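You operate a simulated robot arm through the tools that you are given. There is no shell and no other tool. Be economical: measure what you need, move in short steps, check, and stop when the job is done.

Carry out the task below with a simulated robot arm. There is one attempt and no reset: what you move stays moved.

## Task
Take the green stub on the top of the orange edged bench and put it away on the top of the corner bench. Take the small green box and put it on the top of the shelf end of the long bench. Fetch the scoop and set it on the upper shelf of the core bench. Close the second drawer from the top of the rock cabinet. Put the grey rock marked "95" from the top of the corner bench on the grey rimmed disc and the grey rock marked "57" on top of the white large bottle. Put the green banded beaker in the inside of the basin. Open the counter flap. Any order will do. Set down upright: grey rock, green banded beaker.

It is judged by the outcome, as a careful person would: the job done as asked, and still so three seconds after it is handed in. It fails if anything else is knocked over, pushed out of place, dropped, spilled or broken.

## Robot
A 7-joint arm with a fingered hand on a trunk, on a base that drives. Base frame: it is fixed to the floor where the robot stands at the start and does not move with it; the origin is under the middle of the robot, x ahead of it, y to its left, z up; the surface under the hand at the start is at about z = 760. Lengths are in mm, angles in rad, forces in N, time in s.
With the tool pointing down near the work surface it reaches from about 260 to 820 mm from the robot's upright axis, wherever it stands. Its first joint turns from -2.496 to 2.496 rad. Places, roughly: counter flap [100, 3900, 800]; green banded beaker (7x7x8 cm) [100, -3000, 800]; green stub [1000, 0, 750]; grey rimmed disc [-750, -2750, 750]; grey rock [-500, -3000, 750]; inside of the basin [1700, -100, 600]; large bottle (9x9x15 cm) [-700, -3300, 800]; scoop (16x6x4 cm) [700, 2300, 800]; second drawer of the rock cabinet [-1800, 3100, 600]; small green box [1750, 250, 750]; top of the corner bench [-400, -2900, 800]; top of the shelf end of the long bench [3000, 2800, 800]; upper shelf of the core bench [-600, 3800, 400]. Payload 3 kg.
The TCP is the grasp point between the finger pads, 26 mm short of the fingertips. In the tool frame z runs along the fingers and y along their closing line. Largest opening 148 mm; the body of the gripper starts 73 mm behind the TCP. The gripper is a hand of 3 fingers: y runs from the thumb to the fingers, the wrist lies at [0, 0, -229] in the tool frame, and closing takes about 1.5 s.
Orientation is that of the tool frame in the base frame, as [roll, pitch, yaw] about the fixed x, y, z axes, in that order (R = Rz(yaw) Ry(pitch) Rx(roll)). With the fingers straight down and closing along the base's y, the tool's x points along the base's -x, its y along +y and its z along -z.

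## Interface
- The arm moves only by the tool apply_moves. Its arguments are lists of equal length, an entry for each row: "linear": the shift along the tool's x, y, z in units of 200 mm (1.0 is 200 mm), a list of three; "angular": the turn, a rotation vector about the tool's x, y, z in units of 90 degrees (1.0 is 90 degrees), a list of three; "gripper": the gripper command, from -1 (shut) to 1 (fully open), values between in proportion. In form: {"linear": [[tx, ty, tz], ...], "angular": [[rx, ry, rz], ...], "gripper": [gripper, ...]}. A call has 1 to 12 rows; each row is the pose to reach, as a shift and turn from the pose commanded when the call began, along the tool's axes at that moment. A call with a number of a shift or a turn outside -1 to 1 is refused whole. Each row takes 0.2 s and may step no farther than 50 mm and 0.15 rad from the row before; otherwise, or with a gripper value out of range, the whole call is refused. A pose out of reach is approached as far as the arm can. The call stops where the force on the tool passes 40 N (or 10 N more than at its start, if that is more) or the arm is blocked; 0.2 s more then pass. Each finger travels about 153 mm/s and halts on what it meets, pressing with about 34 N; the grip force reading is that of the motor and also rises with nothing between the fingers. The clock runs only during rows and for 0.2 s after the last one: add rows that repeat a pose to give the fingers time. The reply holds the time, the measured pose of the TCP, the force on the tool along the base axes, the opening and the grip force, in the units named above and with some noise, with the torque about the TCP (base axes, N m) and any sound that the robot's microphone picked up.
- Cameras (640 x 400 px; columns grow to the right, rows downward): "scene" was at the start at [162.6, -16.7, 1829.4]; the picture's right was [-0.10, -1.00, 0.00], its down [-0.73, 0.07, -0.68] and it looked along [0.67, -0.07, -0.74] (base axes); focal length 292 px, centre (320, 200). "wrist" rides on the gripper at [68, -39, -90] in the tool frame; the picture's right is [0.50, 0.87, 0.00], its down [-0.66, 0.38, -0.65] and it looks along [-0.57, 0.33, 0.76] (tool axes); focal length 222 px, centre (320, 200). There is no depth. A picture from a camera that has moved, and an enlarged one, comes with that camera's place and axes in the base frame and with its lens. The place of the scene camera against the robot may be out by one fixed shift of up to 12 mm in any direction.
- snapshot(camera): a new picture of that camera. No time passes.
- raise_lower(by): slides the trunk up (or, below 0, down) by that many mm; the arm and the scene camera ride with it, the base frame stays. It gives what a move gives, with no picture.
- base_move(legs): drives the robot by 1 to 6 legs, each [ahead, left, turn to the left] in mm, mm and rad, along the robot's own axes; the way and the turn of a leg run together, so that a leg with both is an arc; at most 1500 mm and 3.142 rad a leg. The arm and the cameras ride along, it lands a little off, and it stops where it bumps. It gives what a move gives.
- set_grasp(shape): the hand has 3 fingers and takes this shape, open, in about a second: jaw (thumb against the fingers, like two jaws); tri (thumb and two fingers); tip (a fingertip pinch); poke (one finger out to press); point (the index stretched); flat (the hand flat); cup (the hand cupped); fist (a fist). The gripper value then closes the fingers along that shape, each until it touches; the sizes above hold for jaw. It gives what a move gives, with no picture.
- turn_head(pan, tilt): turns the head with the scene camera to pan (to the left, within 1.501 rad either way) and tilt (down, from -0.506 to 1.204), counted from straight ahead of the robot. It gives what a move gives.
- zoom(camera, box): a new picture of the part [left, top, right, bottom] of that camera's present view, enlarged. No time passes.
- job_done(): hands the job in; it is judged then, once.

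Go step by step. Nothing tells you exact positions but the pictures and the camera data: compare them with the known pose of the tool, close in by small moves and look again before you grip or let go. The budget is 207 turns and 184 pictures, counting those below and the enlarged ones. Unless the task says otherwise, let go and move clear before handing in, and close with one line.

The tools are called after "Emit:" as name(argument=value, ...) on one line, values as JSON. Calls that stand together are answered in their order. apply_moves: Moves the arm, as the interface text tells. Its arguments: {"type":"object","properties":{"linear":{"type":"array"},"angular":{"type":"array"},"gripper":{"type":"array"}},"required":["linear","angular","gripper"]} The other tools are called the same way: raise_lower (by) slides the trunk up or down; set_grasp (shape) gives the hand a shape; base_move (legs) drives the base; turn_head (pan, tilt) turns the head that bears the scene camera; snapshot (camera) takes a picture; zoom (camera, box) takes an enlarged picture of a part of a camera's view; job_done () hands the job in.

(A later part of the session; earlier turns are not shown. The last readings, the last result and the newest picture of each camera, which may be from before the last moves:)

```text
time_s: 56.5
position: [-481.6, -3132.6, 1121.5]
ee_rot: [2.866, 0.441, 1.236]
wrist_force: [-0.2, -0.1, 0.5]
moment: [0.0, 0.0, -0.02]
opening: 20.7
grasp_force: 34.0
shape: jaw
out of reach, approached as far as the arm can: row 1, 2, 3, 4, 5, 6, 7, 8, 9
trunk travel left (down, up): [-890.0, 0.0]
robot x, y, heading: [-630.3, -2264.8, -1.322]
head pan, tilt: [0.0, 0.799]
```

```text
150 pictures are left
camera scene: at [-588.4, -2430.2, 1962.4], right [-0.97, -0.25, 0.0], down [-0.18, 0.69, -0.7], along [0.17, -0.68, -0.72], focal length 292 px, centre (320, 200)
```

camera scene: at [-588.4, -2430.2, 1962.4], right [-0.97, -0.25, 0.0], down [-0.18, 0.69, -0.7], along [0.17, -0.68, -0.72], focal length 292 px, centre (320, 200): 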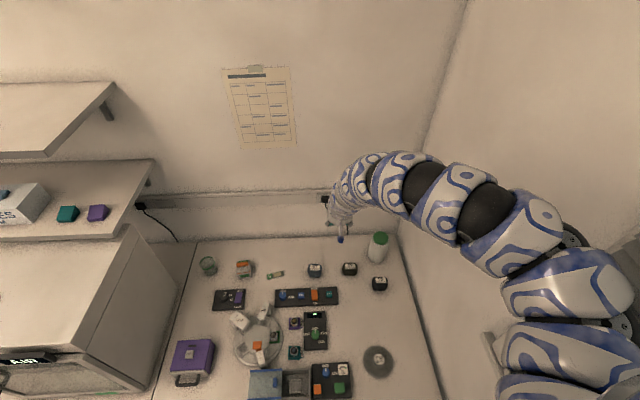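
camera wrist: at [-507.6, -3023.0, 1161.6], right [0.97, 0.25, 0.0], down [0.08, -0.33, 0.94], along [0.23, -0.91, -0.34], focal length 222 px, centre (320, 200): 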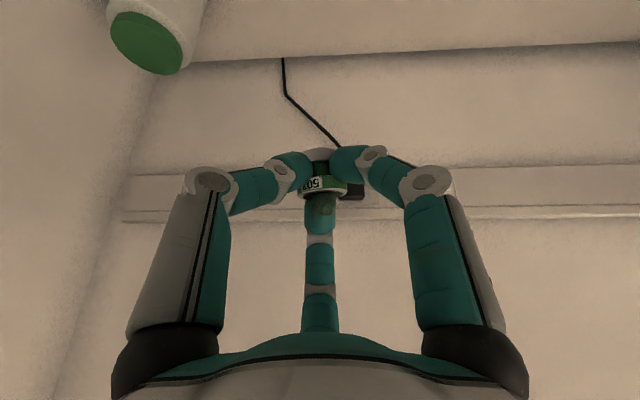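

The raised trunk makes near positions unreachable, so I lower it back and bring the hand in again.

Emit:
raise_lower(by=-140)

Emit:
apply_moves(linear=[[0.16, -0.14, -0.065], [0.33, -0.28, -0.13], [0.5, -0.42, -0.195], [0.67, -0.56, -0.26], [0.83, -0.7, -0.325], [1.0, -0.836, -0.39], [1.0, -0.836, -0.39]], angular=[[0, 0, 0], [0, 0, 0], [0, 0, 0], [0, 0, 0], [0, 0, 0], [0, 0, 0], [0, 0, 0]], gripper=[-1, -1, -1, -1, -1, -1, -1])

Emit:
snapshot(camera="wrist")

```text
time_s: 58.2
position: [-479.6, -3131.9, 981.0]
ee_rot: [2.867, 0.442, 1.235]
wrist_force: [-0.4, 0.0, -1.2]
moment: [0.04, -0.02, 0.0]
opening: 20.4
grasp_force: 33.9
shape: jaw
trunk travel left (down, up): [-750.0, 140.0]
robot x, y, heading: [-630.3, -2263.6, -1.317]
head pan, tilt: [0.0, 0.799]
```

```text
time_s: 59.8
position: [-480.1, -3132.9, 981.0]
ee_rot: [2.867, 0.442, 1.235]
wrist_force: [0.0, -0.6, -0.5]
moment: [-0.01, 0.01, 0.0]
opening: 20.7
grasp_force: 34.0
shape: jaw
out of reach, approached as far as the arm can: row 1, 2, 3, 4, 5, 6, 7
trunk travel left (down, up): [-750.0, 140.0]
robot x, y, heading: [-632.0, -2263.2, -1.32]
head pan, tilt: [0.0, 0.799]
```

```text
149 pictures are left
camera wrist: at [-507.2, -3022.8, 1021.6], right [0.97, 0.25, 0.0], down [0.09, -0.33, 0.94], along [0.23, -0.91, -0.34], focal length 222 px, centre (320, 200)
```

wrist: 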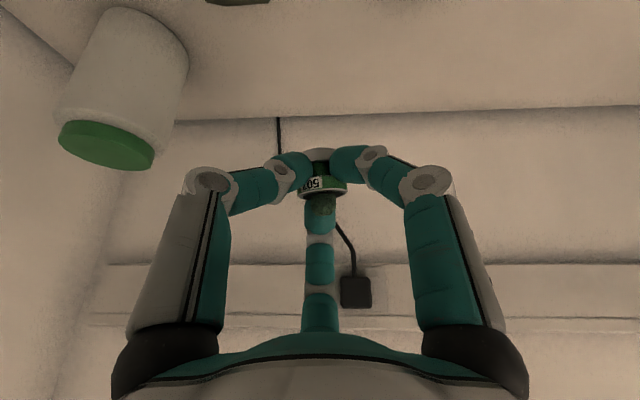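

The arm is stuck near a joint limit in this posture. I undo the tilt first.

Emit:
apply_moves(linear=[[0, 0, 0], [0, 0, 0], [0, 0, 0], [0, 0, 0], [0, 0, 0]], angular=[[0.04, 0.07, 0], [0.08, 0.14, 0], [0.12, 0.21, 0], [0.165, 0.286, 0], [0.165, 0.286, 0]], gripper=[-1, -1, -1, -1, -1])

```text
time_s: 61.0
position: [-490.6, -3129.8, 978.0]
ee_rot: [-3.136, -0.003, 1.296]
wrist_force: [0.1, -0.7, -0.1]
moment: [0.01, 0.0, -0.01]
opening: 20.1
grasp_force: 34.4
shape: jaw
trunk travel left (down, up): [-750.0, 140.0]
robot x, y, heading: [-632.0, -2264.7, -1.322]
head pan, tilt: [0.0, 0.799]
```

Emit:
apply_moves(linear=[[0.2, -0.12, 0], [0.4, -0.24, 0], [0.6, -0.36, 0], [0.8, -0.48, 0], [0.95, -0.6, 0], [0.95, -0.6, 0.1]], angular=[[0, 0, 0], [0, 0, 0], [0, 0, 0], [0, 0, 0], [0, 0, 0], [0, 0, 0]], gripper=[-1, -1, -1, -1, -1, -1])

```text
time_s: 62.4
position: [-525.5, -2988.8, 934.6]
ee_rot: [-3.138, -0.002, 1.295]
wrist_force: [0.5, -0.3, -1.1]
moment: [0.0, 0.02, -0.02]
opening: 19.8
grasp_force: 34.3
shape: jaw
out of reach, approached as far as the arm can: row 3, 4, 5, 6
trunk travel left (down, up): [-750.0, 140.0]
robot x, y, heading: [-630.6, -2262.5, -1.323]
head pan, tilt: [0.0, 0.799]
```

Emit:
apply_moves(linear=[[0, 0, 0], [0, 0, 0], [0, 0, 0], [0, 0, 0], [0, 0, 0]], angular=[[0, 0, -0.085], [0, 0, -0.17], [0, 0, -0.255], [0, 0, -0.333], [0, 0, -0.333]], gripper=[-1, -1, -1, -1, -1])

Emit:
apply_moves(linear=[[0.2, -0.1, 0], [0.4, -0.2, 0], [0.5, -0.3, 0]], angular=[[0, 0, 0], [0, 0, 0], [0, 0, 0]], gripper=[-1, -1, -1])

```text
time_s: 63.6
position: [-520.1, -2995.1, 934.7]
ee_rot: [-3.14, -0.003, 1.822]
wrist_force: [0.1, 0.1, -0.6]
moment: [0.05, -0.01, -0.01]
opening: 19.7
grasp_force: 34.1
shape: jaw
trunk travel left (down, up): [-750.0, 140.0]
robot x, y, heading: [-632.4, -2263.7, -1.32]
head pan, tilt: [0.0, 0.799]
```

```text
time_s: 64.4
position: [-565.4, -3002.8, 935.3]
ee_rot: [-3.14, -0.017, 1.821]
wrist_force: [-0.5, -0.2, -0.2]
moment: [0.01, -0.01, -0.02]
opening: 19.8
grasp_force: 34.2
shape: jaw
out of reach, approached as far as the arm can: row 1, 2, 3
trunk travel left (down, up): [-750.0, 140.0]
robot x, y, heading: [-632.8, -2264.7, -1.321]
head pan, tilt: [0.0, 0.799]
```

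I see: near reach needs the hand low relative to the trunk. I raise the trunk and bring the hand down and in.

Emit:
raise_lower(by=140)

Emit:
apply_moves(linear=[[0, 0, 0.2], [0, 0, 0.4], [0, 0, 0.6], [0.1, 0, 0.75], [0.25, 0, 0.85], [0.4, 0, 0.9], [0.5, 0, 0.9]], angular=[[0, 0, 0], [0, 0, 0], [0, 0, 0], [0, 0, 0], [0, 0, 0], [0, 0, 0], [0, 0, 0]], gripper=[-1, -1, -1, -1, -1, -1, -1])

```text
time_s: 66.1
position: [-563.3, -3003.2, 1075.6]
ee_rot: [-3.138, -0.015, 1.821]
wrist_force: [0.2, 0.5, -0.2]
moment: [-0.01, 0.01, 0.01]
opening: 19.7
grasp_force: 34.2
shape: jaw
trunk travel left (down, up): [-890.0, 0.0]
robot x, y, heading: [-633.3, -2265.4, -1.323]
head pan, tilt: [0.0, 0.799]
```

```text
time_s: 67.7
position: [-588.9, -2901.2, 898.0]
ee_rot: [-3.138, -0.016, 1.82]
wrist_force: [-0.5, -0.3, -0.8]
moment: [-0.01, 0.0, 0.01]
opening: 19.7
grasp_force: 34.0
shape: jaw
trunk travel left (down, up): [-890.0, 0.0]
robot x, y, heading: [-629.9, -2264.2, -1.319]
head pan, tilt: [0.0, 0.799]
```

Emit:
apply_moves(linear=[[0, 0, 0.05], [0, 0, 0.1], [0, 0, 0.15], [0, 0, 0.2], [0, 0, 0.2]], angular=[[-0.04, -0.07, 0], [-0.08, -0.14, 0], [-0.12, -0.21, 0], [-0.165, -0.286, 0], [-0.165, -0.286, 0]], gripper=[-1, -1, -1, -1, -1])

Emit:
snapshot(camera="scene")

Emit:
snapshot(camera="wrist")

```text
time_s: 68.9
position: [-587.0, -2909.5, 853.4]
ee_rot: [2.87, 0.429, 1.761]
wrist_force: [-3.5, -1.4, 0.8]
moment: [0.13, -0.24, 0.16]
opening: 19.4
grasp_force: 34.2
shape: jaw
out of reach, approached as far as the arm can: row 2, 3, 4, 5
trunk travel left (down, up): [-890.0, 0.0]
robot x, y, heading: [-631.6, -2262.3, -1.321]
head pan, tilt: [0.0, 0.799]
```

```text
148 pictures are left
camera scene: at [-587.1, -2428.7, 1962.5], right [-0.97, -0.25, 0.0], down [-0.18, 0.69, -0.7], along [0.17, -0.68, -0.72], focal length 292 px, centre (320, 200)
```

scene: 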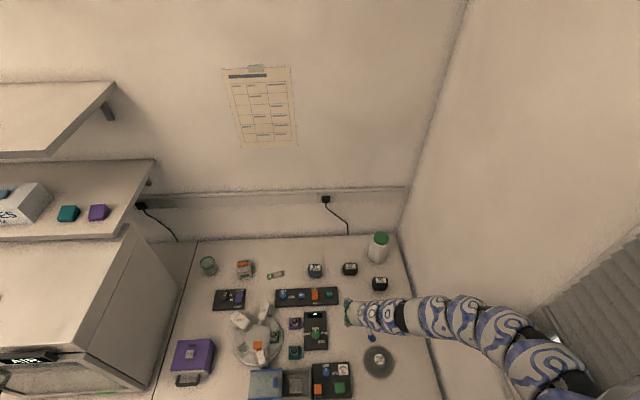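

```text
147 pictures are left
camera wrist: at [-663.5, -2828.8, 893.9], right [0.72, 0.7, 0.0], down [0.24, -0.25, 0.94], along [0.66, -0.67, -0.35], focal length 222 px, centre (320, 200)
```

wrist: 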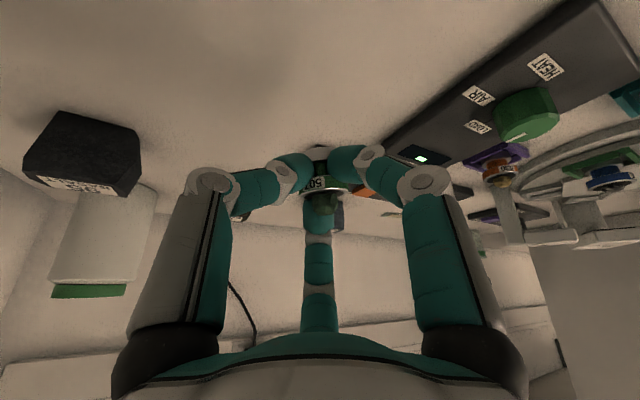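

The hand is upright-compensated; I lower by trunk, which keeps the arm posture, and watch for contact.

Emit:
raise_lower(by=-42)

Emit:
snapshot(camera="wrist")

```text
time_s: 69.7
position: [-589.3, -2908.5, 810.6]
ee_rot: [2.866, 0.429, 1.758]
wrist_force: [-0.5, 0.0, -0.3]
moment: [-0.01, -0.01, 0.01]
opening: 19.5
grasp_force: 34.4
shape: jaw
trunk travel left (down, up): [-848.0, 42.0]
robot x, y, heading: [-630.6, -2264.8, -1.32]
head pan, tilt: [0.0, 0.799]
```

```text
146 pictures are left
camera wrist: at [-665.3, -2829.4, 851.9], right [0.72, 0.7, 0.0], down [0.24, -0.25, 0.94], along [0.66, -0.67, -0.35], focal length 222 px, centre (320, 200)
```

wrist: 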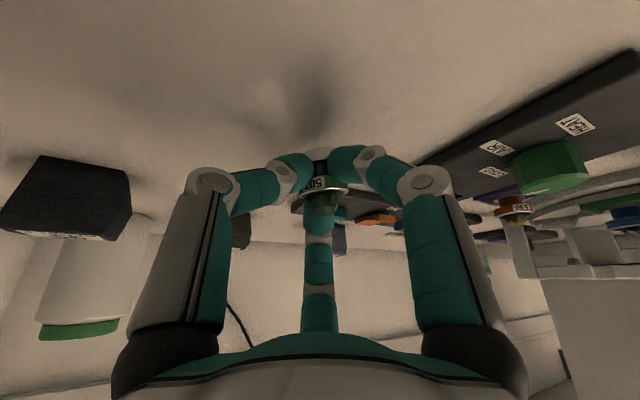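

Emit:
raise_lower(by=-9)

Emit:
raise_lower(by=-4)

Emit:
zoom(camera="wrist", box=[220, 80, 420, 205])

```text
time_s: 70.3
position: [-587.4, -2910.2, 800.8]
ee_rot: [2.867, 0.43, 1.76]
wrist_force: [0.8, -0.5, 0.1]
moment: [0.06, 0.0, 0.01]
opening: 19.9
grasp_force: 34.0
shape: jaw
trunk travel left (down, up): [-839.0, 51.0]
robot x, y, heading: [-632.7, -2265.7, -1.319]
head pan, tilt: [0.0, 0.799]
```

```text
time_s: 70.8
position: [-588.3, -2909.9, 797.4]
ee_rot: [2.867, 0.43, 1.759]
wrist_force: [0.0, 0.7, 0.1]
moment: [-0.06, 0.03, 0.0]
opening: 19.6
grasp_force: 33.8
shape: jaw
trunk travel left (down, up): [-835.0, 55.0]
robot x, y, heading: [-635.2, -2267.9, -1.327]
head pan, tilt: [0.0, 0.799]
```

```text
3.20 times, centred on (320, 142) of wrist
camera zoom: at [-665.1, -2829.5, 838.8], right [0.72, 0.7, 0.0], down [0.24, -0.25, 0.94], along [0.66, -0.67, -0.35], focal length 711 px, centre (320, 384)
```

zoom: 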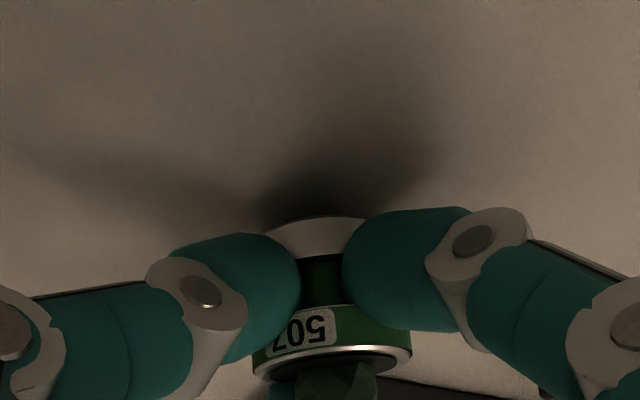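

Emit:
raise_lower(by=-3)

Emit:
raise_lower(by=-3)

Emit:
zoom(camera="wrist", box=[220, 80, 420, 205])

```text
time_s: 71.4
position: [-588.5, -2909.0, 795.7]
ee_rot: [2.868, 0.431, 1.76]
wrist_force: [-2.4, -0.4, 20.8]
moment: [-0.26, -0.32, 0.04]
opening: 20.1
grasp_force: 34.5
shape: jaw
trunk travel left (down, up): [-832.0, 58.0]
robot x, y, heading: [-627.5, -2266.7, -1.321]
head pan, tilt: [0.0, 0.799]
```

```text
time_s: 71.8
position: [-587.4, -2910.6, 794.2]
ee_rot: [2.868, 0.433, 1.76]
wrist_force: [-4.5, 4.6, 29.8]
moment: [-0.19, -0.45, 0.05]
opening: 21.0
grasp_force: 33.7
shape: jaw
trunk travel left (down, up): [-830.0, 60.0]
robot x, y, heading: [-629.6, -2264.3, -1.319]
head pan, tilt: [0.0, 0.799]
stopped: the force on the tool passed its limit at 42 N (the readings are from after the stop); the commanded pose is now the measured one
```

```text
3.20 times, centred on (320, 142) of wrist
camera zoom: at [-664.9, -2830.1, 835.8], right [0.72, 0.7, 0.0], down [0.24, -0.25, 0.94], along [0.66, -0.67, -0.34], focal length 711 px, centre (320, 384)
```

zoom: 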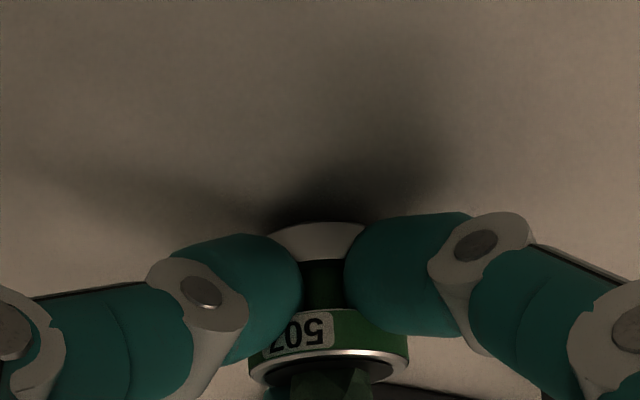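

Contact made at the same height as at pick-up. I relieve the force and open modestly.

Emit:
raise_lower(by=2)

Emit:
apply_moves(linear=[[0, 0, 0], [0, 0, 0], [0, 0, 0], [0, 0, 0]], angular=[[0, 0, 0], [0, 0, 0], [0, 0, 0], [0, 0, 0]], gripper=[-0.6, -0.4, -0.25, -0.25])

Emit:
snapshot(camera="wrist")

```text
time_s: 72.3
position: [-587.5, -2910.3, 795.5]
ee_rot: [2.869, 0.431, 1.758]
wrist_force: [1.2, -0.4, 8.4]
moment: [-0.15, -0.2, -0.02]
opening: 20.4
grasp_force: 34.1
shape: jaw
trunk travel left (down, up): [-832.0, 58.0]
robot x, y, heading: [-625.2, -2263.1, -1.319]
head pan, tilt: [0.0, 0.799]
```

```text
time_s: 73.3
position: [-588.4, -2910.7, 795.8]
ee_rot: [2.867, 0.432, 1.759]
wrist_force: [-0.9, -0.1, 0.9]
moment: [0.03, 0.02, -0.02]
opening: 55.1
grasp_force: 0.1
shape: jaw
trunk travel left (down, up): [-832.0, 58.0]
robot x, y, heading: [-630.8, -2268.5, -1.316]
head pan, tilt: [0.0, 0.799]
```

```text
143 pictures are left
camera wrist: at [-665.2, -2830.4, 836.5], right [0.72, 0.7, 0.0], down [0.24, -0.25, 0.94], along [0.66, -0.67, -0.35], focal length 222 px, centre (320, 200)
```

wrist: 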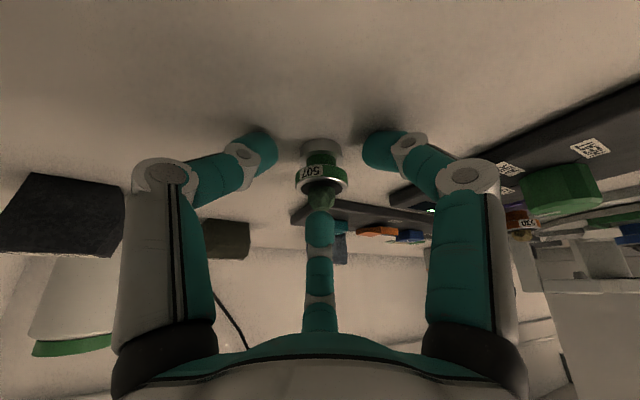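

Released and standing. I withdraw along the tool axis, then upright the hand and view.

Emit:
apply_moves(linear=[[0, 0, -0.15], [0, 0, -0.35], [0, 0, -0.55], [0, 0, -0.6], [0, 0, -0.65], [0, 0, -0.7], [0, 0, -0.7]], angular=[[0, 0, 0], [0, 0, 0], [0.04, 0.07, 0], [0.08, 0.14, 0], [0.12, 0.21, 0], [0.165, 0.286, 0], [0.165, 0.286, 0]], gripper=[-0.2, -0.2, -0.2, 0, 0.3, 0.3, 0.3])

Emit:
snapshot(camera="scene")

```text
time_s: 74.9
position: [-620.2, -2918.8, 867.5]
ee_rot: [-3.124, -0.007, 1.86]
wrist_force: [2.8, 2.0, 0.2]
moment: [-0.28, 0.2, -0.09]
opening: 96.1
grasp_force: 0.2
shape: jaw
out of reach, approached as far as the arm can: row 1, 2, 3, 4, 5, 6, 7
trunk travel left (down, up): [-832.0, 58.0]
robot x, y, heading: [-630.9, -2264.4, -1.322]
head pan, tilt: [0.0, 0.799]
```

```text
142 pictures are left
camera scene: at [-588.3, -2429.8, 1904.6], right [-0.97, -0.25, 0.0], down [-0.18, 0.69, -0.7], along [0.17, -0.68, -0.72], focal length 292 px, centre (320, 200)
```

scene: 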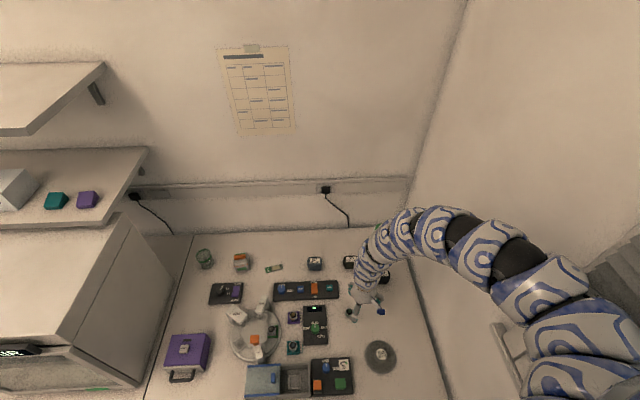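

Emit:
zoom(camera="scene", box=[290, 240, 410, 330])

Emit:
snapshot(camera="wrist")

```text
4.44 times, centred on (350, 285) of scene
camera zoom: at [-588.3, -2429.8, 1904.6], right [-0.97, -0.25, 0.0], down [-0.18, 0.69, -0.7], along [0.17, -0.68, -0.72], focal length 1300 px, centre (187, -178)
```

zoom: 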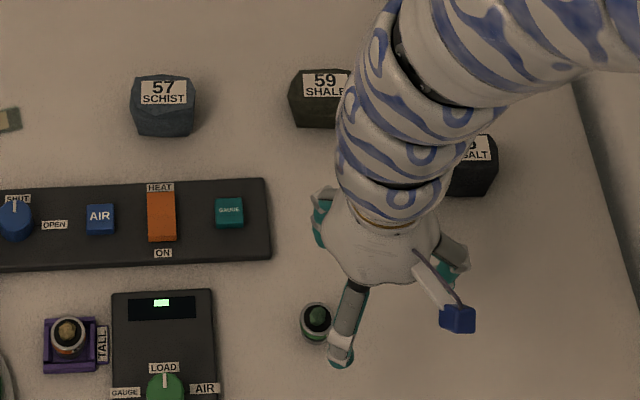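

```text
140 pictures are left
camera wrist: at [-674.6, -2865.7, 958.5], right [0.69, 0.73, -0.01], down [0.56, -0.52, 0.64], along [0.46, -0.45, -0.77], focal length 222 px, centre (320, 200)
```

wrist: 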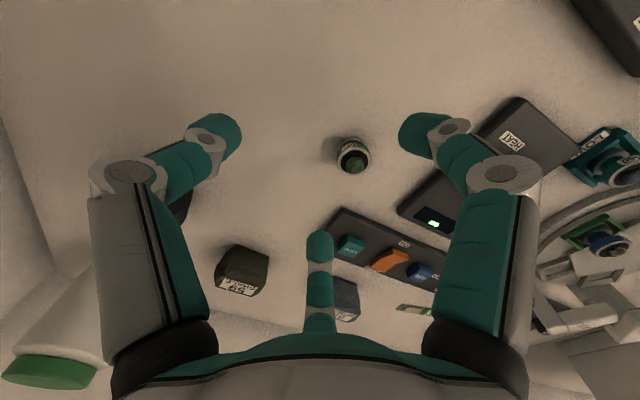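

The stub stands safely. Next rock 95: I raise the trunk, edge the base forward, and look.

Emit:
raise_lower(by=58)

Emit:
base_move(legs=[[28, 0, 0]])

Emit:
snapshot(camera="wrist")

```text
time_s: 75.9
position: [-617.0, -2915.9, 924.8]
ee_rot: [-3.137, -0.014, 1.822]
wrist_force: [0.1, 0.3, 0.0]
moment: [0.03, 0.0, 0.0]
opening: 96.0
grasp_force: 0.1
shape: jaw
trunk travel left (down, up): [-890.0, 0.0]
robot x, y, heading: [-632.9, -2263.2, -1.322]
head pan, tilt: [0.0, 0.799]
```

```text
time_s: 76.7
position: [-609.6, -2944.2, 921.9]
ee_rot: [-3.139, -0.017, 1.821]
wrist_force: [0.8, -0.2, 0.0]
moment: [0.02, 0.03, 0.02]
opening: 96.0
grasp_force: 0.2
shape: jaw
trunk travel left (down, up): [-890.0, 0.0]
robot x, y, heading: [-626.6, -2293.9, -1.322]
head pan, tilt: [0.0, 0.799]
```

```text
139 pictures are left
camera wrist: at [-662.9, -2889.2, 1015.1], right [0.72, 0.7, 0.01], down [0.53, -0.55, 0.64], along [0.45, -0.46, -0.77], focal length 222 px, centre (320, 200)
```

wrist: 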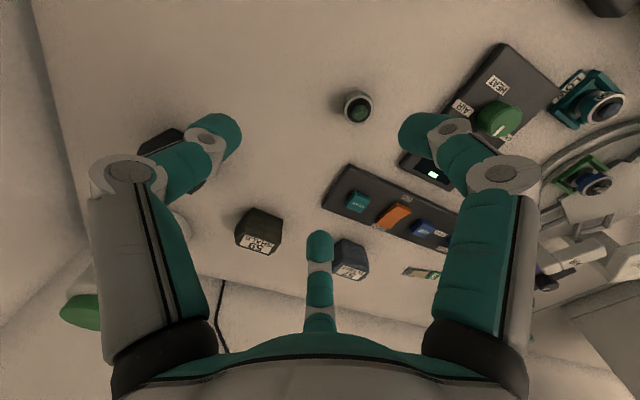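

Emit:
apply_moves(linear=[[-0.1, -0.1, 0.0], [-0.2, -0.2, 0.0], [-0.3, -0.3, 0.0], [-0.4, -0.4, 0.0], [-0.48, -0.48, 0.1], [-0.48, -0.48, 0.1]], angular=[[0, 0, 0.085], [0, 0, 0.17], [0, 0, 0.255], [0, 0, 0.333], [0, 0, 0.333], [0, 0, 0.333]], gripper=[0.3, 0.3, 0.3, 0.3, 0.3, 0.3])

Emit:
snapshot(camera="wrist")

Emit:
snapshot(camera="scene")

```text
time_s: 78.1
position: [-677.6, -3060.5, 905.4]
ee_rot: [-3.131, -0.011, 1.298]
wrist_force: [0.0, 0.0, 0.6]
moment: [-0.01, 0.0, 0.0]
opening: 95.9
grasp_force: 0.1
shape: jaw
trunk travel left (down, up): [-890.0, 0.0]
robot x, y, heading: [-620.8, -2293.7, -1.321]
head pan, tilt: [0.0, 0.799]
```

```text
138 pictures are left
camera wrist: at [-695.0, -2985.5, 997.1], right [0.97, 0.25, 0.0], down [0.19, -0.74, 0.64], along [0.16, -0.62, -0.77], focal length 222 px, centre (320, 200)
```

wrist: 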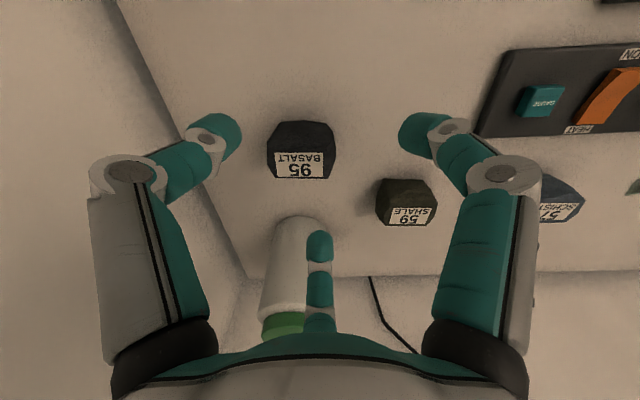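

```text
137 pictures are left
camera scene: at [-580.8, -2455.9, 1962.5], right [-0.97, -0.25, 0.0], down [-0.18, 0.69, -0.7], along [0.17, -0.68, -0.72], focal length 292 px, centre (320, 200)
```

scene: 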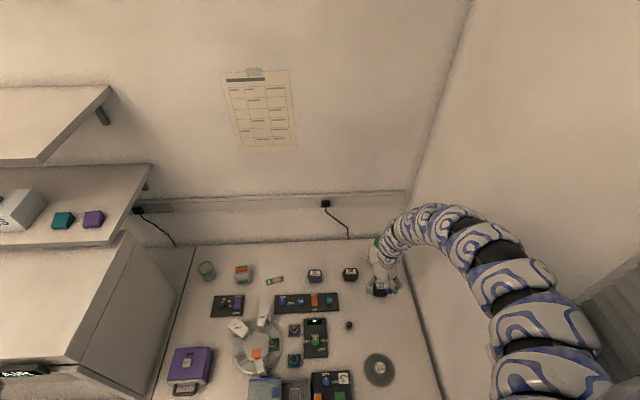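

Rock 95 is at about [-686,-3095], roughly 66 mm wide. I come in with a slight tilt to keep clear of the bottle behind it.

Emit:
apply_moves(linear=[[-0.06, 0, 0.05], [-0.12, 0, 0.1], [-0.166, 0, 0.2], [-0.166, 0, 0.28], [-0.166, 0, 0.28]], angular=[[-0.027, -0.046, 0], [-0.054, -0.092, 0], [-0.08, -0.138, 0], [-0.08, -0.138, 0], [-0.08, -0.138, 0]], gripper=[0.4, 0.42, 0.42, 0.42, 0.42])

Emit:
snapshot(camera="wrist")

```text
time_s: 79.3
position: [-690.1, -3089.4, 848.9]
ee_rot: [3.024, 0.206, 1.285]
wrist_force: [0.3, 0.7, 1.0]
moment: [-0.04, 0.03, -0.04]
opening: 104.7
grasp_force: 0.1
shape: jaw
trunk travel left (down, up): [-890.0, 0.0]
robot x, y, heading: [-621.6, -2291.0, -1.313]
head pan, tilt: [0.0, 0.799]
```

```text
136 pictures are left
camera wrist: at [-712.1, -2994.4, 917.6], right [0.97, 0.25, 0.0], down [0.15, -0.56, 0.81], along [0.2, -0.79, -0.58], focal length 222 px, centre (320, 200)
```

wrist: 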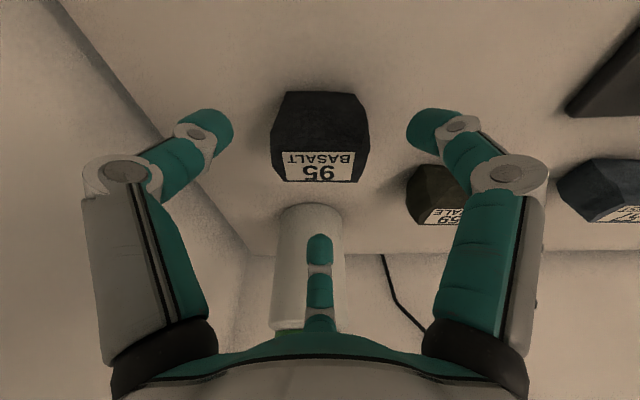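

Aligned. Lowering with the trunk.

Emit:
raise_lower(by=-50)

Emit:
snapshot(camera="wrist")

```text
time_s: 80.2
position: [-690.3, -3089.3, 798.7]
ee_rot: [3.025, 0.205, 1.288]
wrist_force: [0.9, 0.1, 1.0]
moment: [-0.01, -0.01, -0.03]
opening: 104.9
grasp_force: 0.1
shape: jaw
trunk travel left (down, up): [-840.0, 50.0]
robot x, y, heading: [-628.0, -2287.2, -1.32]
head pan, tilt: [0.0, 0.799]
```

```text
135 pictures are left
camera wrist: at [-712.5, -2994.4, 867.9], right [0.97, 0.25, 0.0], down [0.15, -0.56, 0.81], along [0.2, -0.79, -0.58], focal length 222 px, centre (320, 200)
```

wrist: 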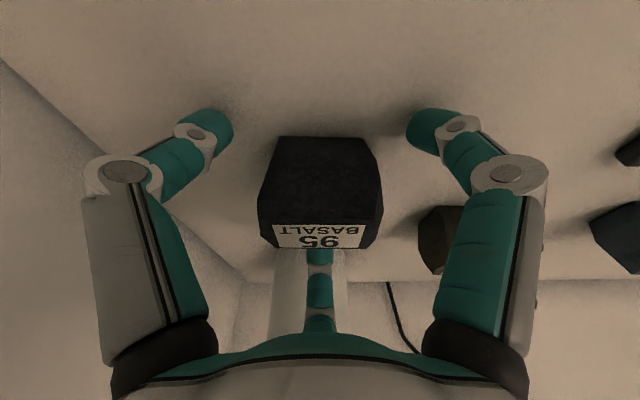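

Emit:
apply_moves(linear=[[0, 0, 0], [0, 0, 0], [0, 0, 0], [0, 0, 0], [0, 0, 0], [0, 0, 0]], angular=[[0, 0, 0], [0, 0, 0], [0, 0, 0], [0, 0, 0], [0, 0, 0], [0, 0, 0]], gripper=[0.2, 0, -0.3, -1, -1, -1])

Emit:
snapshot(camera="wrist")

```text
time_s: 81.6
position: [-690.9, -3089.3, 799.3]
ee_rot: [3.025, 0.205, 1.287]
wrist_force: [-1.9, -1.9, 3.9]
moment: [0.11, -0.11, -0.02]
opening: 47.5
grasp_force: 34.2
shape: jaw
trunk travel left (down, up): [-840.0, 50.0]
robot x, y, heading: [-623.4, -2292.3, -1.316]
head pan, tilt: [0.0, 0.799]
```

```text
134 pictures are left
camera wrist: at [-712.7, -2994.6, 868.0], right [0.97, 0.25, 0.0], down [0.15, -0.56, 0.81], along [0.2, -0.79, -0.58], focal length 222 px, centre (320, 200)
```

wrist: 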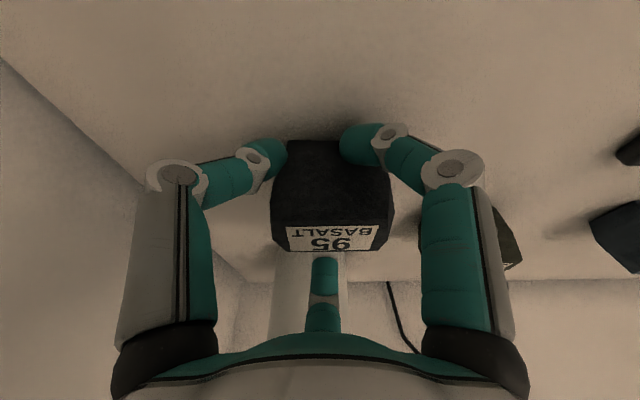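

Gripped at 47 mm. Lifting.

Emit:
raise_lower(by=50)

Emit:
snapshot(camera="wrist")

```text
time_s: 82.5
position: [-690.3, -3088.8, 847.9]
ee_rot: [3.024, 0.204, 1.285]
wrist_force: [0.2, 0.8, -3.5]
moment: [0.05, 0.02, 0.0]
opening: 46.4
grasp_force: 34.0
shape: jaw
trunk travel left (down, up): [-890.0, 0.0]
robot x, y, heading: [-622.5, -2291.6, -1.321]
head pan, tilt: [0.0, 0.799]
```

```text
133 pictures are left
camera wrist: at [-712.6, -2994.7, 917.5], right [0.97, 0.25, 0.0], down [0.15, -0.56, 0.81], along [0.2, -0.79, -0.58], focal length 222 px, centre (320, 200)
```

wrist: 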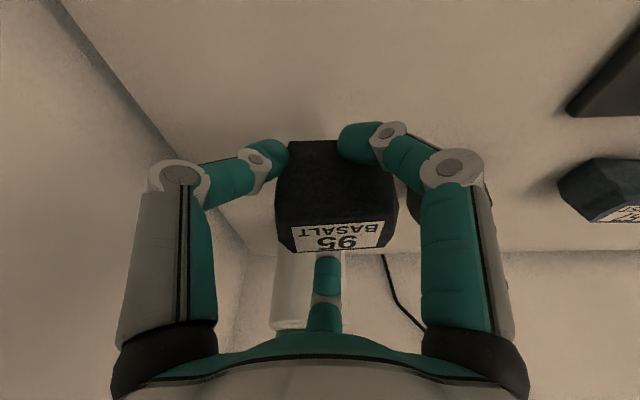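

Held. I move it back over the disc with the arm in steps.

Emit:
apply_moves(linear=[[0.16, -0.06, -0.043], [0.32, -0.125, -0.086], [0.48, -0.19, -0.13], [0.64, -0.25, -0.173], [0.64, -0.25, -0.173]], angular=[[0, 0, 0], [0, 0, 0], [0, 0, 0], [0, 0, 0], [0, 0, 0]], gripper=[-1, -1, -1, -1, -1])

```text
time_s: 83.9
position: [-664.8, -2941.7, 846.6]
ee_rot: [3.025, 0.206, 1.368]
wrist_force: [0.0, 0.3, -3.8]
moment: [0.02, 0.06, 0.01]
opening: 45.6
grasp_force: 34.1
shape: jaw
out of reach, approached as far as the arm can: row 1, 4, 5
trunk travel left (down, up): [-890.0, 0.0]
robot x, y, heading: [-623.9, -2294.7, -1.32]
head pan, tilt: [0.0, 0.799]
stopped in row 5: the arm was blocked; the commanded pose is now the measured one
```

Emit:
turn_head(pan=-0.5, tilt=0.9)

Emit:
snapshot(camera="scene")

```text
time_s: 84.9
position: [-665.2, -2941.4, 846.3]
ee_rot: [3.025, 0.206, 1.368]
wrist_force: [0.3, 0.9, -2.9]
moment: [0.03, 0.05, 0.05]
opening: 45.2
grasp_force: 34.1
shape: jaw
trunk travel left (down, up): [-890.0, 0.0]
robot x, y, heading: [-622.5, -2292.7, -1.323]
head pan, tilt: [-0.499, 0.901]
```

```text
132 pictures are left
camera scene: at [-619.0, -2451.8, 1954.5], right [-0.97, 0.25, 0.0], down [0.19, 0.76, -0.62], along [-0.15, -0.6, -0.78], focal length 292 px, centre (320, 200)
```

scene: 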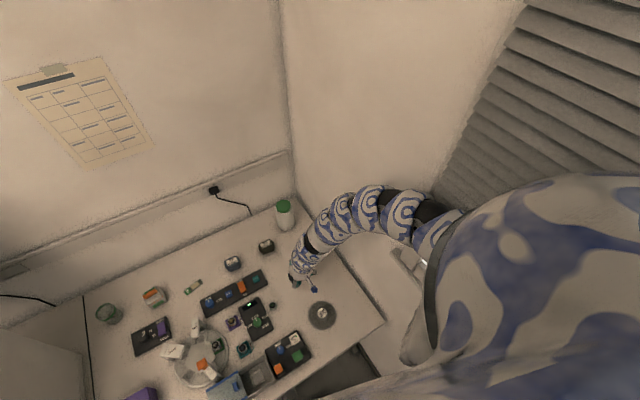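

The elbow is against the window wall. Backing the base along the wall carries the rock nearly over the disc.

Emit:
base_move(legs=[[-140, -6, 0]])

Emit:
snapshot(camera="scene")

Emit:
snapshot(camera="wrist")

```text
time_s: 86.2
position: [-706.8, -2806.6, 847.6]
ee_rot: [3.025, 0.208, 1.369]
wrist_force: [0.1, 0.1, -3.7]
moment: [0.05, 0.02, 0.01]
opening: 45.2
grasp_force: 33.8
shape: jaw
trunk travel left (down, up): [-890.0, 0.0]
robot x, y, heading: [-665.9, -2159.4, -1.321]
head pan, tilt: [-0.499, 0.901]
```

```text
131 pictures are left
camera scene: at [-661.3, -2313.6, 1954.7], right [-0.97, 0.25, 0.0], down [0.19, 0.76, -0.62], along [-0.15, -0.6, -0.78], focal length 292 px, centre (320, 200)
```

scene: 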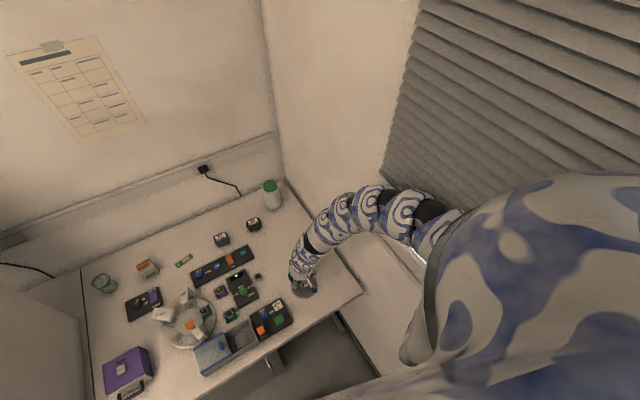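

```text
130 pictures are left
camera wrist: at [-736.9, -2713.2, 917.5], right [0.95, 0.33, 0.0], down [0.19, -0.55, 0.81], along [0.26, -0.77, -0.58], focal length 222 px, centre (320, 200)
```

wrist: 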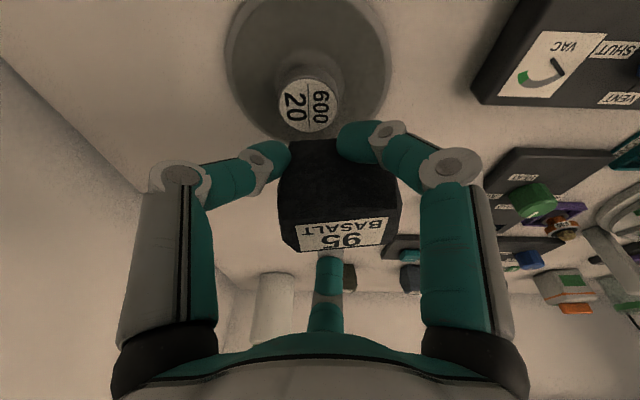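

The disc has a raised centre knob. I zoom to measure it.

Emit:
zoom(camera="wrist", box=[200, 0, 420, 138])

Emit:
zoom(camera="scene", box=[270, 240, 350, 320])

```text
2.90 times, centred on (310, 69) of wrist
camera zoom: at [-736.9, -2713.2, 917.5], right [0.95, 0.33, 0.0], down [0.19, -0.55, 0.81], along [0.26, -0.77, -0.58], focal length 644 px, centre (349, 580)
```

zoom: 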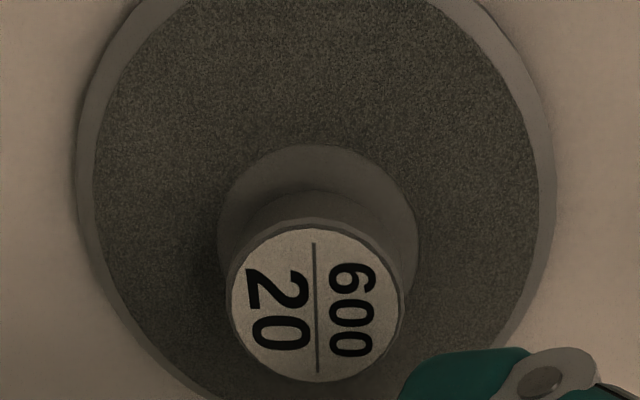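

```text
5.00 times, centred on (310, 280) of scene
camera zoom: at [-661.3, -2313.6, 1954.7], right [-0.97, 0.25, 0.0], down [0.19, 0.76, -0.62], along [-0.15, -0.6, -0.78], focal length 1463 px, centre (370, -200)
```

zoom: 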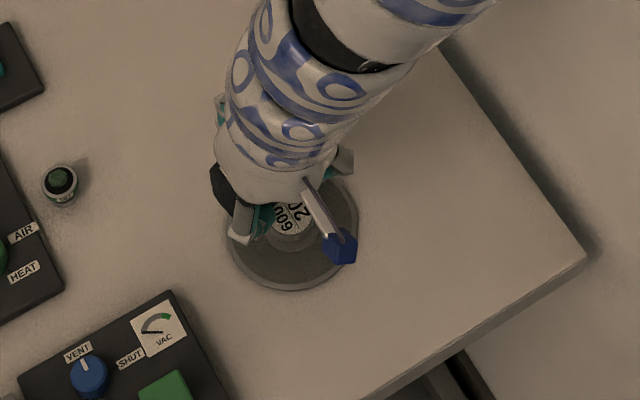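

The knob top is at about z 797, centre [-720,-2785]; the rock must be centred on it. I move the base back a little more.

Emit:
base_move(legs=[[-33, 0, 0]])

Emit:
apply_moves(linear=[[-0.04, -0.07, 0], [-0.04, -0.07, 0]], angular=[[0, 0, 0], [0, 0, 0]], gripper=[-1, -1])

Emit:
snapshot(camera="wrist")

```text
time_s: 87.0
position: [-715.7, -2772.0, 848.6]
ee_rot: [3.022, 0.209, 1.368]
wrist_force: [-0.3, 0.2, -3.6]
moment: [-0.01, 0.02, 0.03]
opening: 45.7
grasp_force: 33.7
shape: jaw
trunk travel left (down, up): [-890.0, 0.0]
robot x, y, heading: [-673.0, -2125.4, -1.32]
head pan, tilt: [-0.499, 0.901]
```

```text
time_s: 87.7
position: [-729.4, -2780.2, 847.4]
ee_rot: [3.024, 0.206, 1.368]
wrist_force: [0.4, -0.4, -3.2]
moment: [0.01, 0.06, 0.0]
opening: 45.8
grasp_force: 34.0
shape: jaw
trunk travel left (down, up): [-890.0, 0.0]
robot x, y, heading: [-673.0, -2127.9, -1.319]
head pan, tilt: [-0.499, 0.901]
```

```text
127 pictures are left
camera wrist: at [-759.5, -2688.2, 916.0], right [0.95, 0.33, 0.0], down [0.19, -0.55, 0.81], along [0.26, -0.77, -0.58], focal length 222 px, centre (320, 200)
```

wrist: 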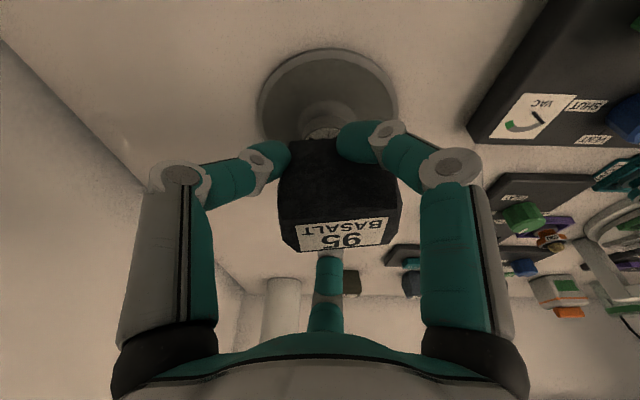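

Almost centred; I nudge 4 mm back and lower onto the knob, feeling for contact.

Emit:
apply_moves(linear=[[0.017, -0.01, -0.005], [0.017, -0.01, -0.005]], angular=[[0, 0, 0], [0, 0, 0]], gripper=[-1, -1])

Emit:
raise_lower(by=-7)

Emit:
raise_lower(by=-3)

Emit:
zoom(camera="wrist", box=[220, 40, 430, 260])

```text
time_s: 88.2
position: [-730.5, -2776.6, 846.0]
ee_rot: [3.025, 0.204, 1.368]
wrist_force: [-0.8, 0.5, -4.1]
moment: [0.0, 0.02, 0.01]
opening: 45.5
grasp_force: 34.0
shape: jaw
trunk travel left (down, up): [-890.0, 0.0]
robot x, y, heading: [-678.1, -2125.6, -1.324]
head pan, tilt: [-0.499, 0.901]
```

```text
time_s: 88.8
position: [-730.7, -2775.7, 837.8]
ee_rot: [3.025, 0.203, 1.369]
wrist_force: [-0.6, -0.1, -4.6]
moment: [-0.01, 0.03, 0.02]
opening: 45.6
grasp_force: 33.9
shape: jaw
trunk travel left (down, up): [-883.0, 7.0]
robot x, y, heading: [-674.1, -2123.4, -1.325]
head pan, tilt: [-0.499, 0.901]
```

```text
time_s: 89.3
position: [-730.8, -2775.9, 836.1]
ee_rot: [3.024, 0.205, 1.369]
wrist_force: [0.4, -0.6, -4.1]
moment: [0.0, 0.06, -0.01]
opening: 45.5
grasp_force: 34.4
shape: jaw
trunk travel left (down, up): [-880.0, 10.0]
robot x, y, heading: [-671.2, -2121.0, -1.318]
head pan, tilt: [-0.499, 0.901]
```

```text
1.82 times, centred on (325, 150) of wrist
camera zoom: at [-761.1, -2684.5, 905.9], right [0.95, 0.33, 0.0], down [0.19, -0.55, 0.81], along [0.26, -0.77, -0.58], focal length 404 px, centre (311, 291)
```

zoom: 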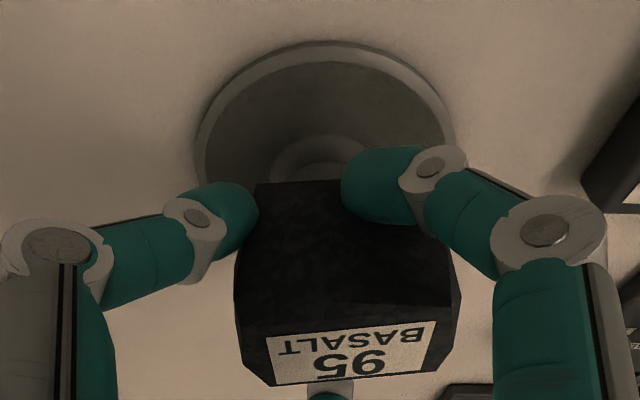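

Emit:
raise_lower(by=-2.5)

Emit:
raise_lower(by=-2.5)

Emit:
raise_lower(by=-2.5)

```text
time_s: 89.8
position: [-731.5, -2777.4, 833.2]
ee_rot: [3.023, 0.204, 1.369]
wrist_force: [0.0, 0.0, -4.6]
moment: [0.02, 0.04, 0.02]
opening: 45.6
grasp_force: 34.0
shape: jaw
trunk travel left (down, up): [-878.0, 12.0]
robot x, y, heading: [-677.9, -2123.3, -1.322]
head pan, tilt: [-0.499, 0.901]
```

```text
time_s: 90.4
position: [-730.6, -2776.5, 830.4]
ee_rot: [3.024, 0.204, 1.369]
wrist_force: [-0.5, -0.4, -3.2]
moment: [-0.01, 0.03, -0.03]
opening: 45.7
grasp_force: 34.1
shape: jaw
trunk travel left (down, up): [-875.0, 15.0]
robot x, y, heading: [-675.7, -2126.7, -1.325]
head pan, tilt: [-0.499, 0.901]
```

```text
time_s: 90.9
position: [-731.2, -2776.6, 828.5]
ee_rot: [3.026, 0.204, 1.369]
wrist_force: [-0.6, -0.9, -3.7]
moment: [-0.02, 0.06, -0.03]
opening: 45.5
grasp_force: 34.4
shape: jaw
trunk travel left (down, up): [-873.0, 17.0]
robot x, y, heading: [-673.9, -2123.6, -1.319]
head pan, tilt: [-0.499, 0.901]
```

Emit:
raise_lower(by=-3)

Emit:
raise_lower(by=-3)

Emit:
zoom(camera="wrist", box=[220, 40, 430, 260])

```text
time_s: 91.4
position: [-731.0, -2776.1, 825.4]
ee_rot: [3.024, 0.206, 1.367]
wrist_force: [-2.0, -1.7, 13.9]
moment: [0.0, -0.22, -0.03]
opening: 45.7
grasp_force: 34.3
shape: jaw
trunk travel left (down, up): [-870.0, 20.0]
robot x, y, heading: [-674.9, -2121.4, -1.322]
head pan, tilt: [-0.499, 0.901]
```

```text
time_s: 91.9
position: [-731.9, -2776.3, 824.9]
ee_rot: [3.025, 0.207, 1.369]
wrist_force: [-5.1, -6.9, 25.1]
moment: [-0.15, -0.08, -0.06]
opening: 46.5
grasp_force: 33.6
shape: jaw
trunk travel left (down, up): [-867.0, 23.0]
robot x, y, heading: [-674.7, -2117.1, -1.326]
head pan, tilt: [-0.499, 0.901]
```

```text
1.82 times, centred on (325, 150) of wrist
camera zoom: at [-761.9, -2684.4, 893.4], right [0.95, 0.33, 0.0], down [0.19, -0.55, 0.81], along [0.26, -0.77, -0.58], focal length 404 px, centre (311, 291)
```

zoom: 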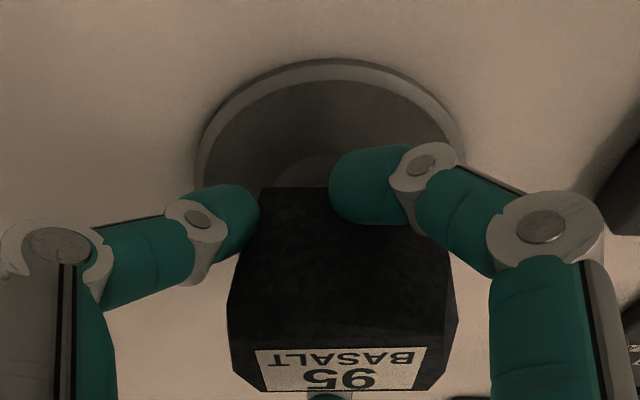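

Contact. I relieve the load and open slowly.

Emit:
raise_lower(by=2)

Emit:
apply_moves(linear=[[0, 0, 0], [0, 0, 0], [0, 0, 0], [0, 0, 0], [0, 0, 0], [0, 0, 0]], angular=[[0, 0, 0], [0, 0, 0], [0, 0, 0], [0, 0, 0], [0, 0, 0], [0, 0, 0]], gripper=[-0.4, -0.3, -0.2, -0.05, 0.2, 0.45])

Emit:
snapshot(camera="wrist")

```text
time_s: 92.5
position: [-730.6, -2775.8, 824.1]
ee_rot: [3.025, 0.204, 1.369]
wrist_force: [-1.0, -1.6, 5.6]
moment: [0.01, -0.05, -0.03]
opening: 46.1
grasp_force: 33.9
shape: jaw
trunk travel left (down, up): [-869.0, 21.0]
robot x, y, heading: [-673.8, -2123.1, -1.322]
head pan, tilt: [-0.499, 0.901]
```

```text
time_s: 93.8
position: [-731.1, -2775.9, 824.3]
ee_rot: [3.024, 0.204, 1.367]
wrist_force: [0.0, 0.4, -0.6]
moment: [-0.01, 0.01, 0.0]
opening: 106.9
grasp_force: 0.1
shape: jaw
trunk travel left (down, up): [-869.0, 21.0]
robot x, y, heading: [-669.9, -2125.8, -1.321]
head pan, tilt: [-0.499, 0.901]
```

```text
124 pictures are left
camera wrist: at [-761.1, -2684.3, 894.6], right [0.95, 0.33, 0.0], down [0.19, -0.55, 0.81], along [0.26, -0.77, -0.58], focal length 222 px, centre (320, 200)
```

wrist: 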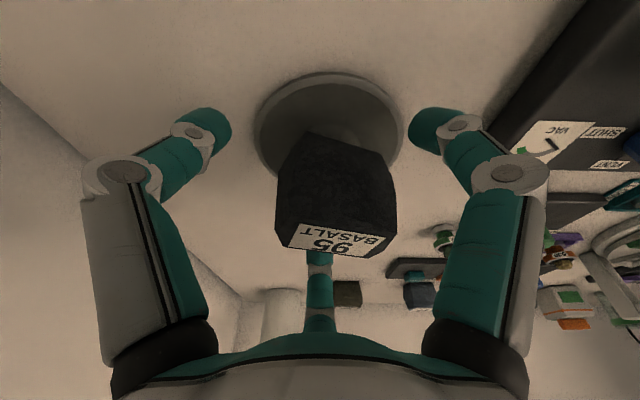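

Emit:
zoom(camera="wrist", box=[240, 60, 420, 270])

```text
1.90 times, centred on (330, 165) of wrist
camera zoom: at [-761.1, -2684.3, 894.6], right [0.95, 0.33, 0.0], down [0.19, -0.55, 0.81], along [0.26, -0.77, -0.58], focal length 423 px, centre (301, 267)
```

zoom: 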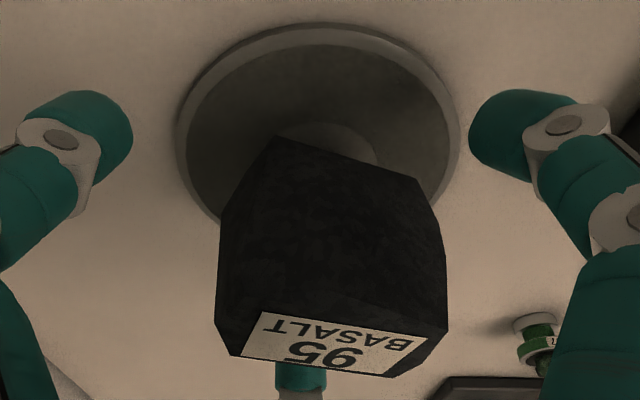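

The rock rests upright on the knob, slightly yawed. I lift the hand straight up.

Emit:
raise_lower(by=21)

Emit:
apply_moves(linear=[[-0.03, 0.018, -0.14], [-0.064, 0.037, -0.29], [-0.075, 0.043, -0.34], [-0.075, 0.043, -0.34]], angular=[[0, 0, 0], [0, 0, 0], [0, 0, 0], [0, 0, 0]], gripper=[0.45, 0.45, 0.45, 0.45])

Emit:
snapshot(camera="wrist")

```text
time_s: 94.5
position: [-731.5, -2777.3, 844.3]
ee_rot: [3.025, 0.203, 1.369]
wrist_force: [0.7, 0.1, -0.5]
moment: [-0.02, -0.02, -0.01]
opening: 106.6
grasp_force: 0.0
shape: jaw
trunk travel left (down, up): [-890.0, 0.0]
robot x, y, heading: [-673.5, -2125.8, -1.323]
head pan, tilt: [-0.499, 0.901]
```

```text
time_s: 95.5
position: [-725.4, -2811.6, 874.2]
ee_rot: [3.023, 0.205, 1.368]
wrist_force: [0.0, -0.5, 0.3]
moment: [-0.02, 0.01, -0.01]
opening: 106.6
grasp_force: 0.1
shape: jaw
out of reach, approached as far as the arm can: row 1, 2, 3, 4
trunk travel left (down, up): [-890.0, 0.0]
robot x, y, heading: [-667.7, -2122.9, -1.326]
head pan, tilt: [-0.499, 0.901]
```

```text
122 pictures are left
camera wrist: at [-755.5, -2719.9, 946.1], right [0.95, 0.33, 0.0], down [0.19, -0.55, 0.81], along [0.26, -0.77, -0.58], focal length 222 px, centre (320, 200)
```

wrist: 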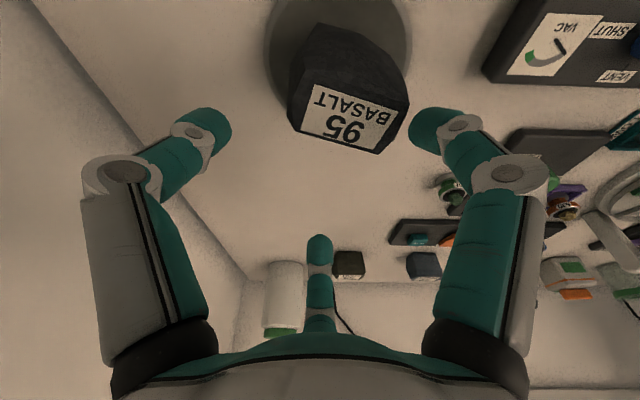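

The rock sits on the disc. I untilt and widen the fingers to gain clearance before moving off.

Emit:
apply_moves(linear=[[0, 0, -0.02], [0, 0, -0.04], [0, 0, -0.06], [-0.05, 0, -0.1], [-0.05, 0, -0.1]], angular=[[0.027, 0.046, 0], [0.054, 0.092, 0], [0.08, 0.138, 0], [0.08, 0.138, 0], [0.08, 0.138, 0]], gripper=[1, 1, 1, 1, 1])

Emit:
snapshot(camera="wrist")

```text
time_s: 96.7
position: [-727.5, -2820.4, 899.7]
ee_rot: [-3.132, -0.013, 1.382]
wrist_force: [0.3, -0.7, -0.4]
moment: [0.01, -0.01, -0.02]
opening: 148.0
grasp_force: 0.1
shape: jaw
trunk travel left (down, up): [-890.0, 0.0]
robot x, y, heading: [-673.7, -2125.5, -1.319]
head pan, tilt: [-0.499, 0.901]
```

```text
121 pictures are left
camera wrist: at [-750.9, -2747.5, 990.6], right [0.95, 0.33, 0.0], down [0.25, -0.72, 0.64], along [0.21, -0.61, -0.77], focal length 222 px, centre (320, 200)
```

wrist: 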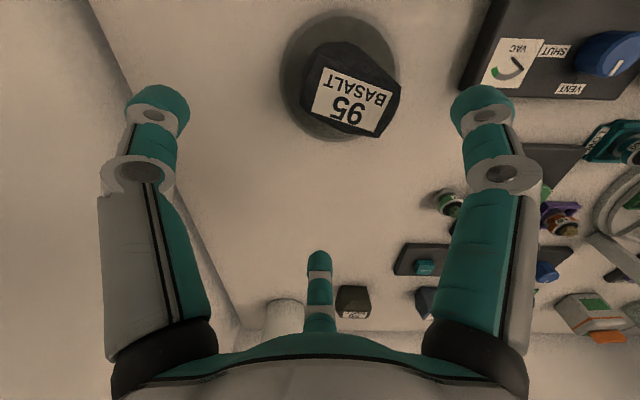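

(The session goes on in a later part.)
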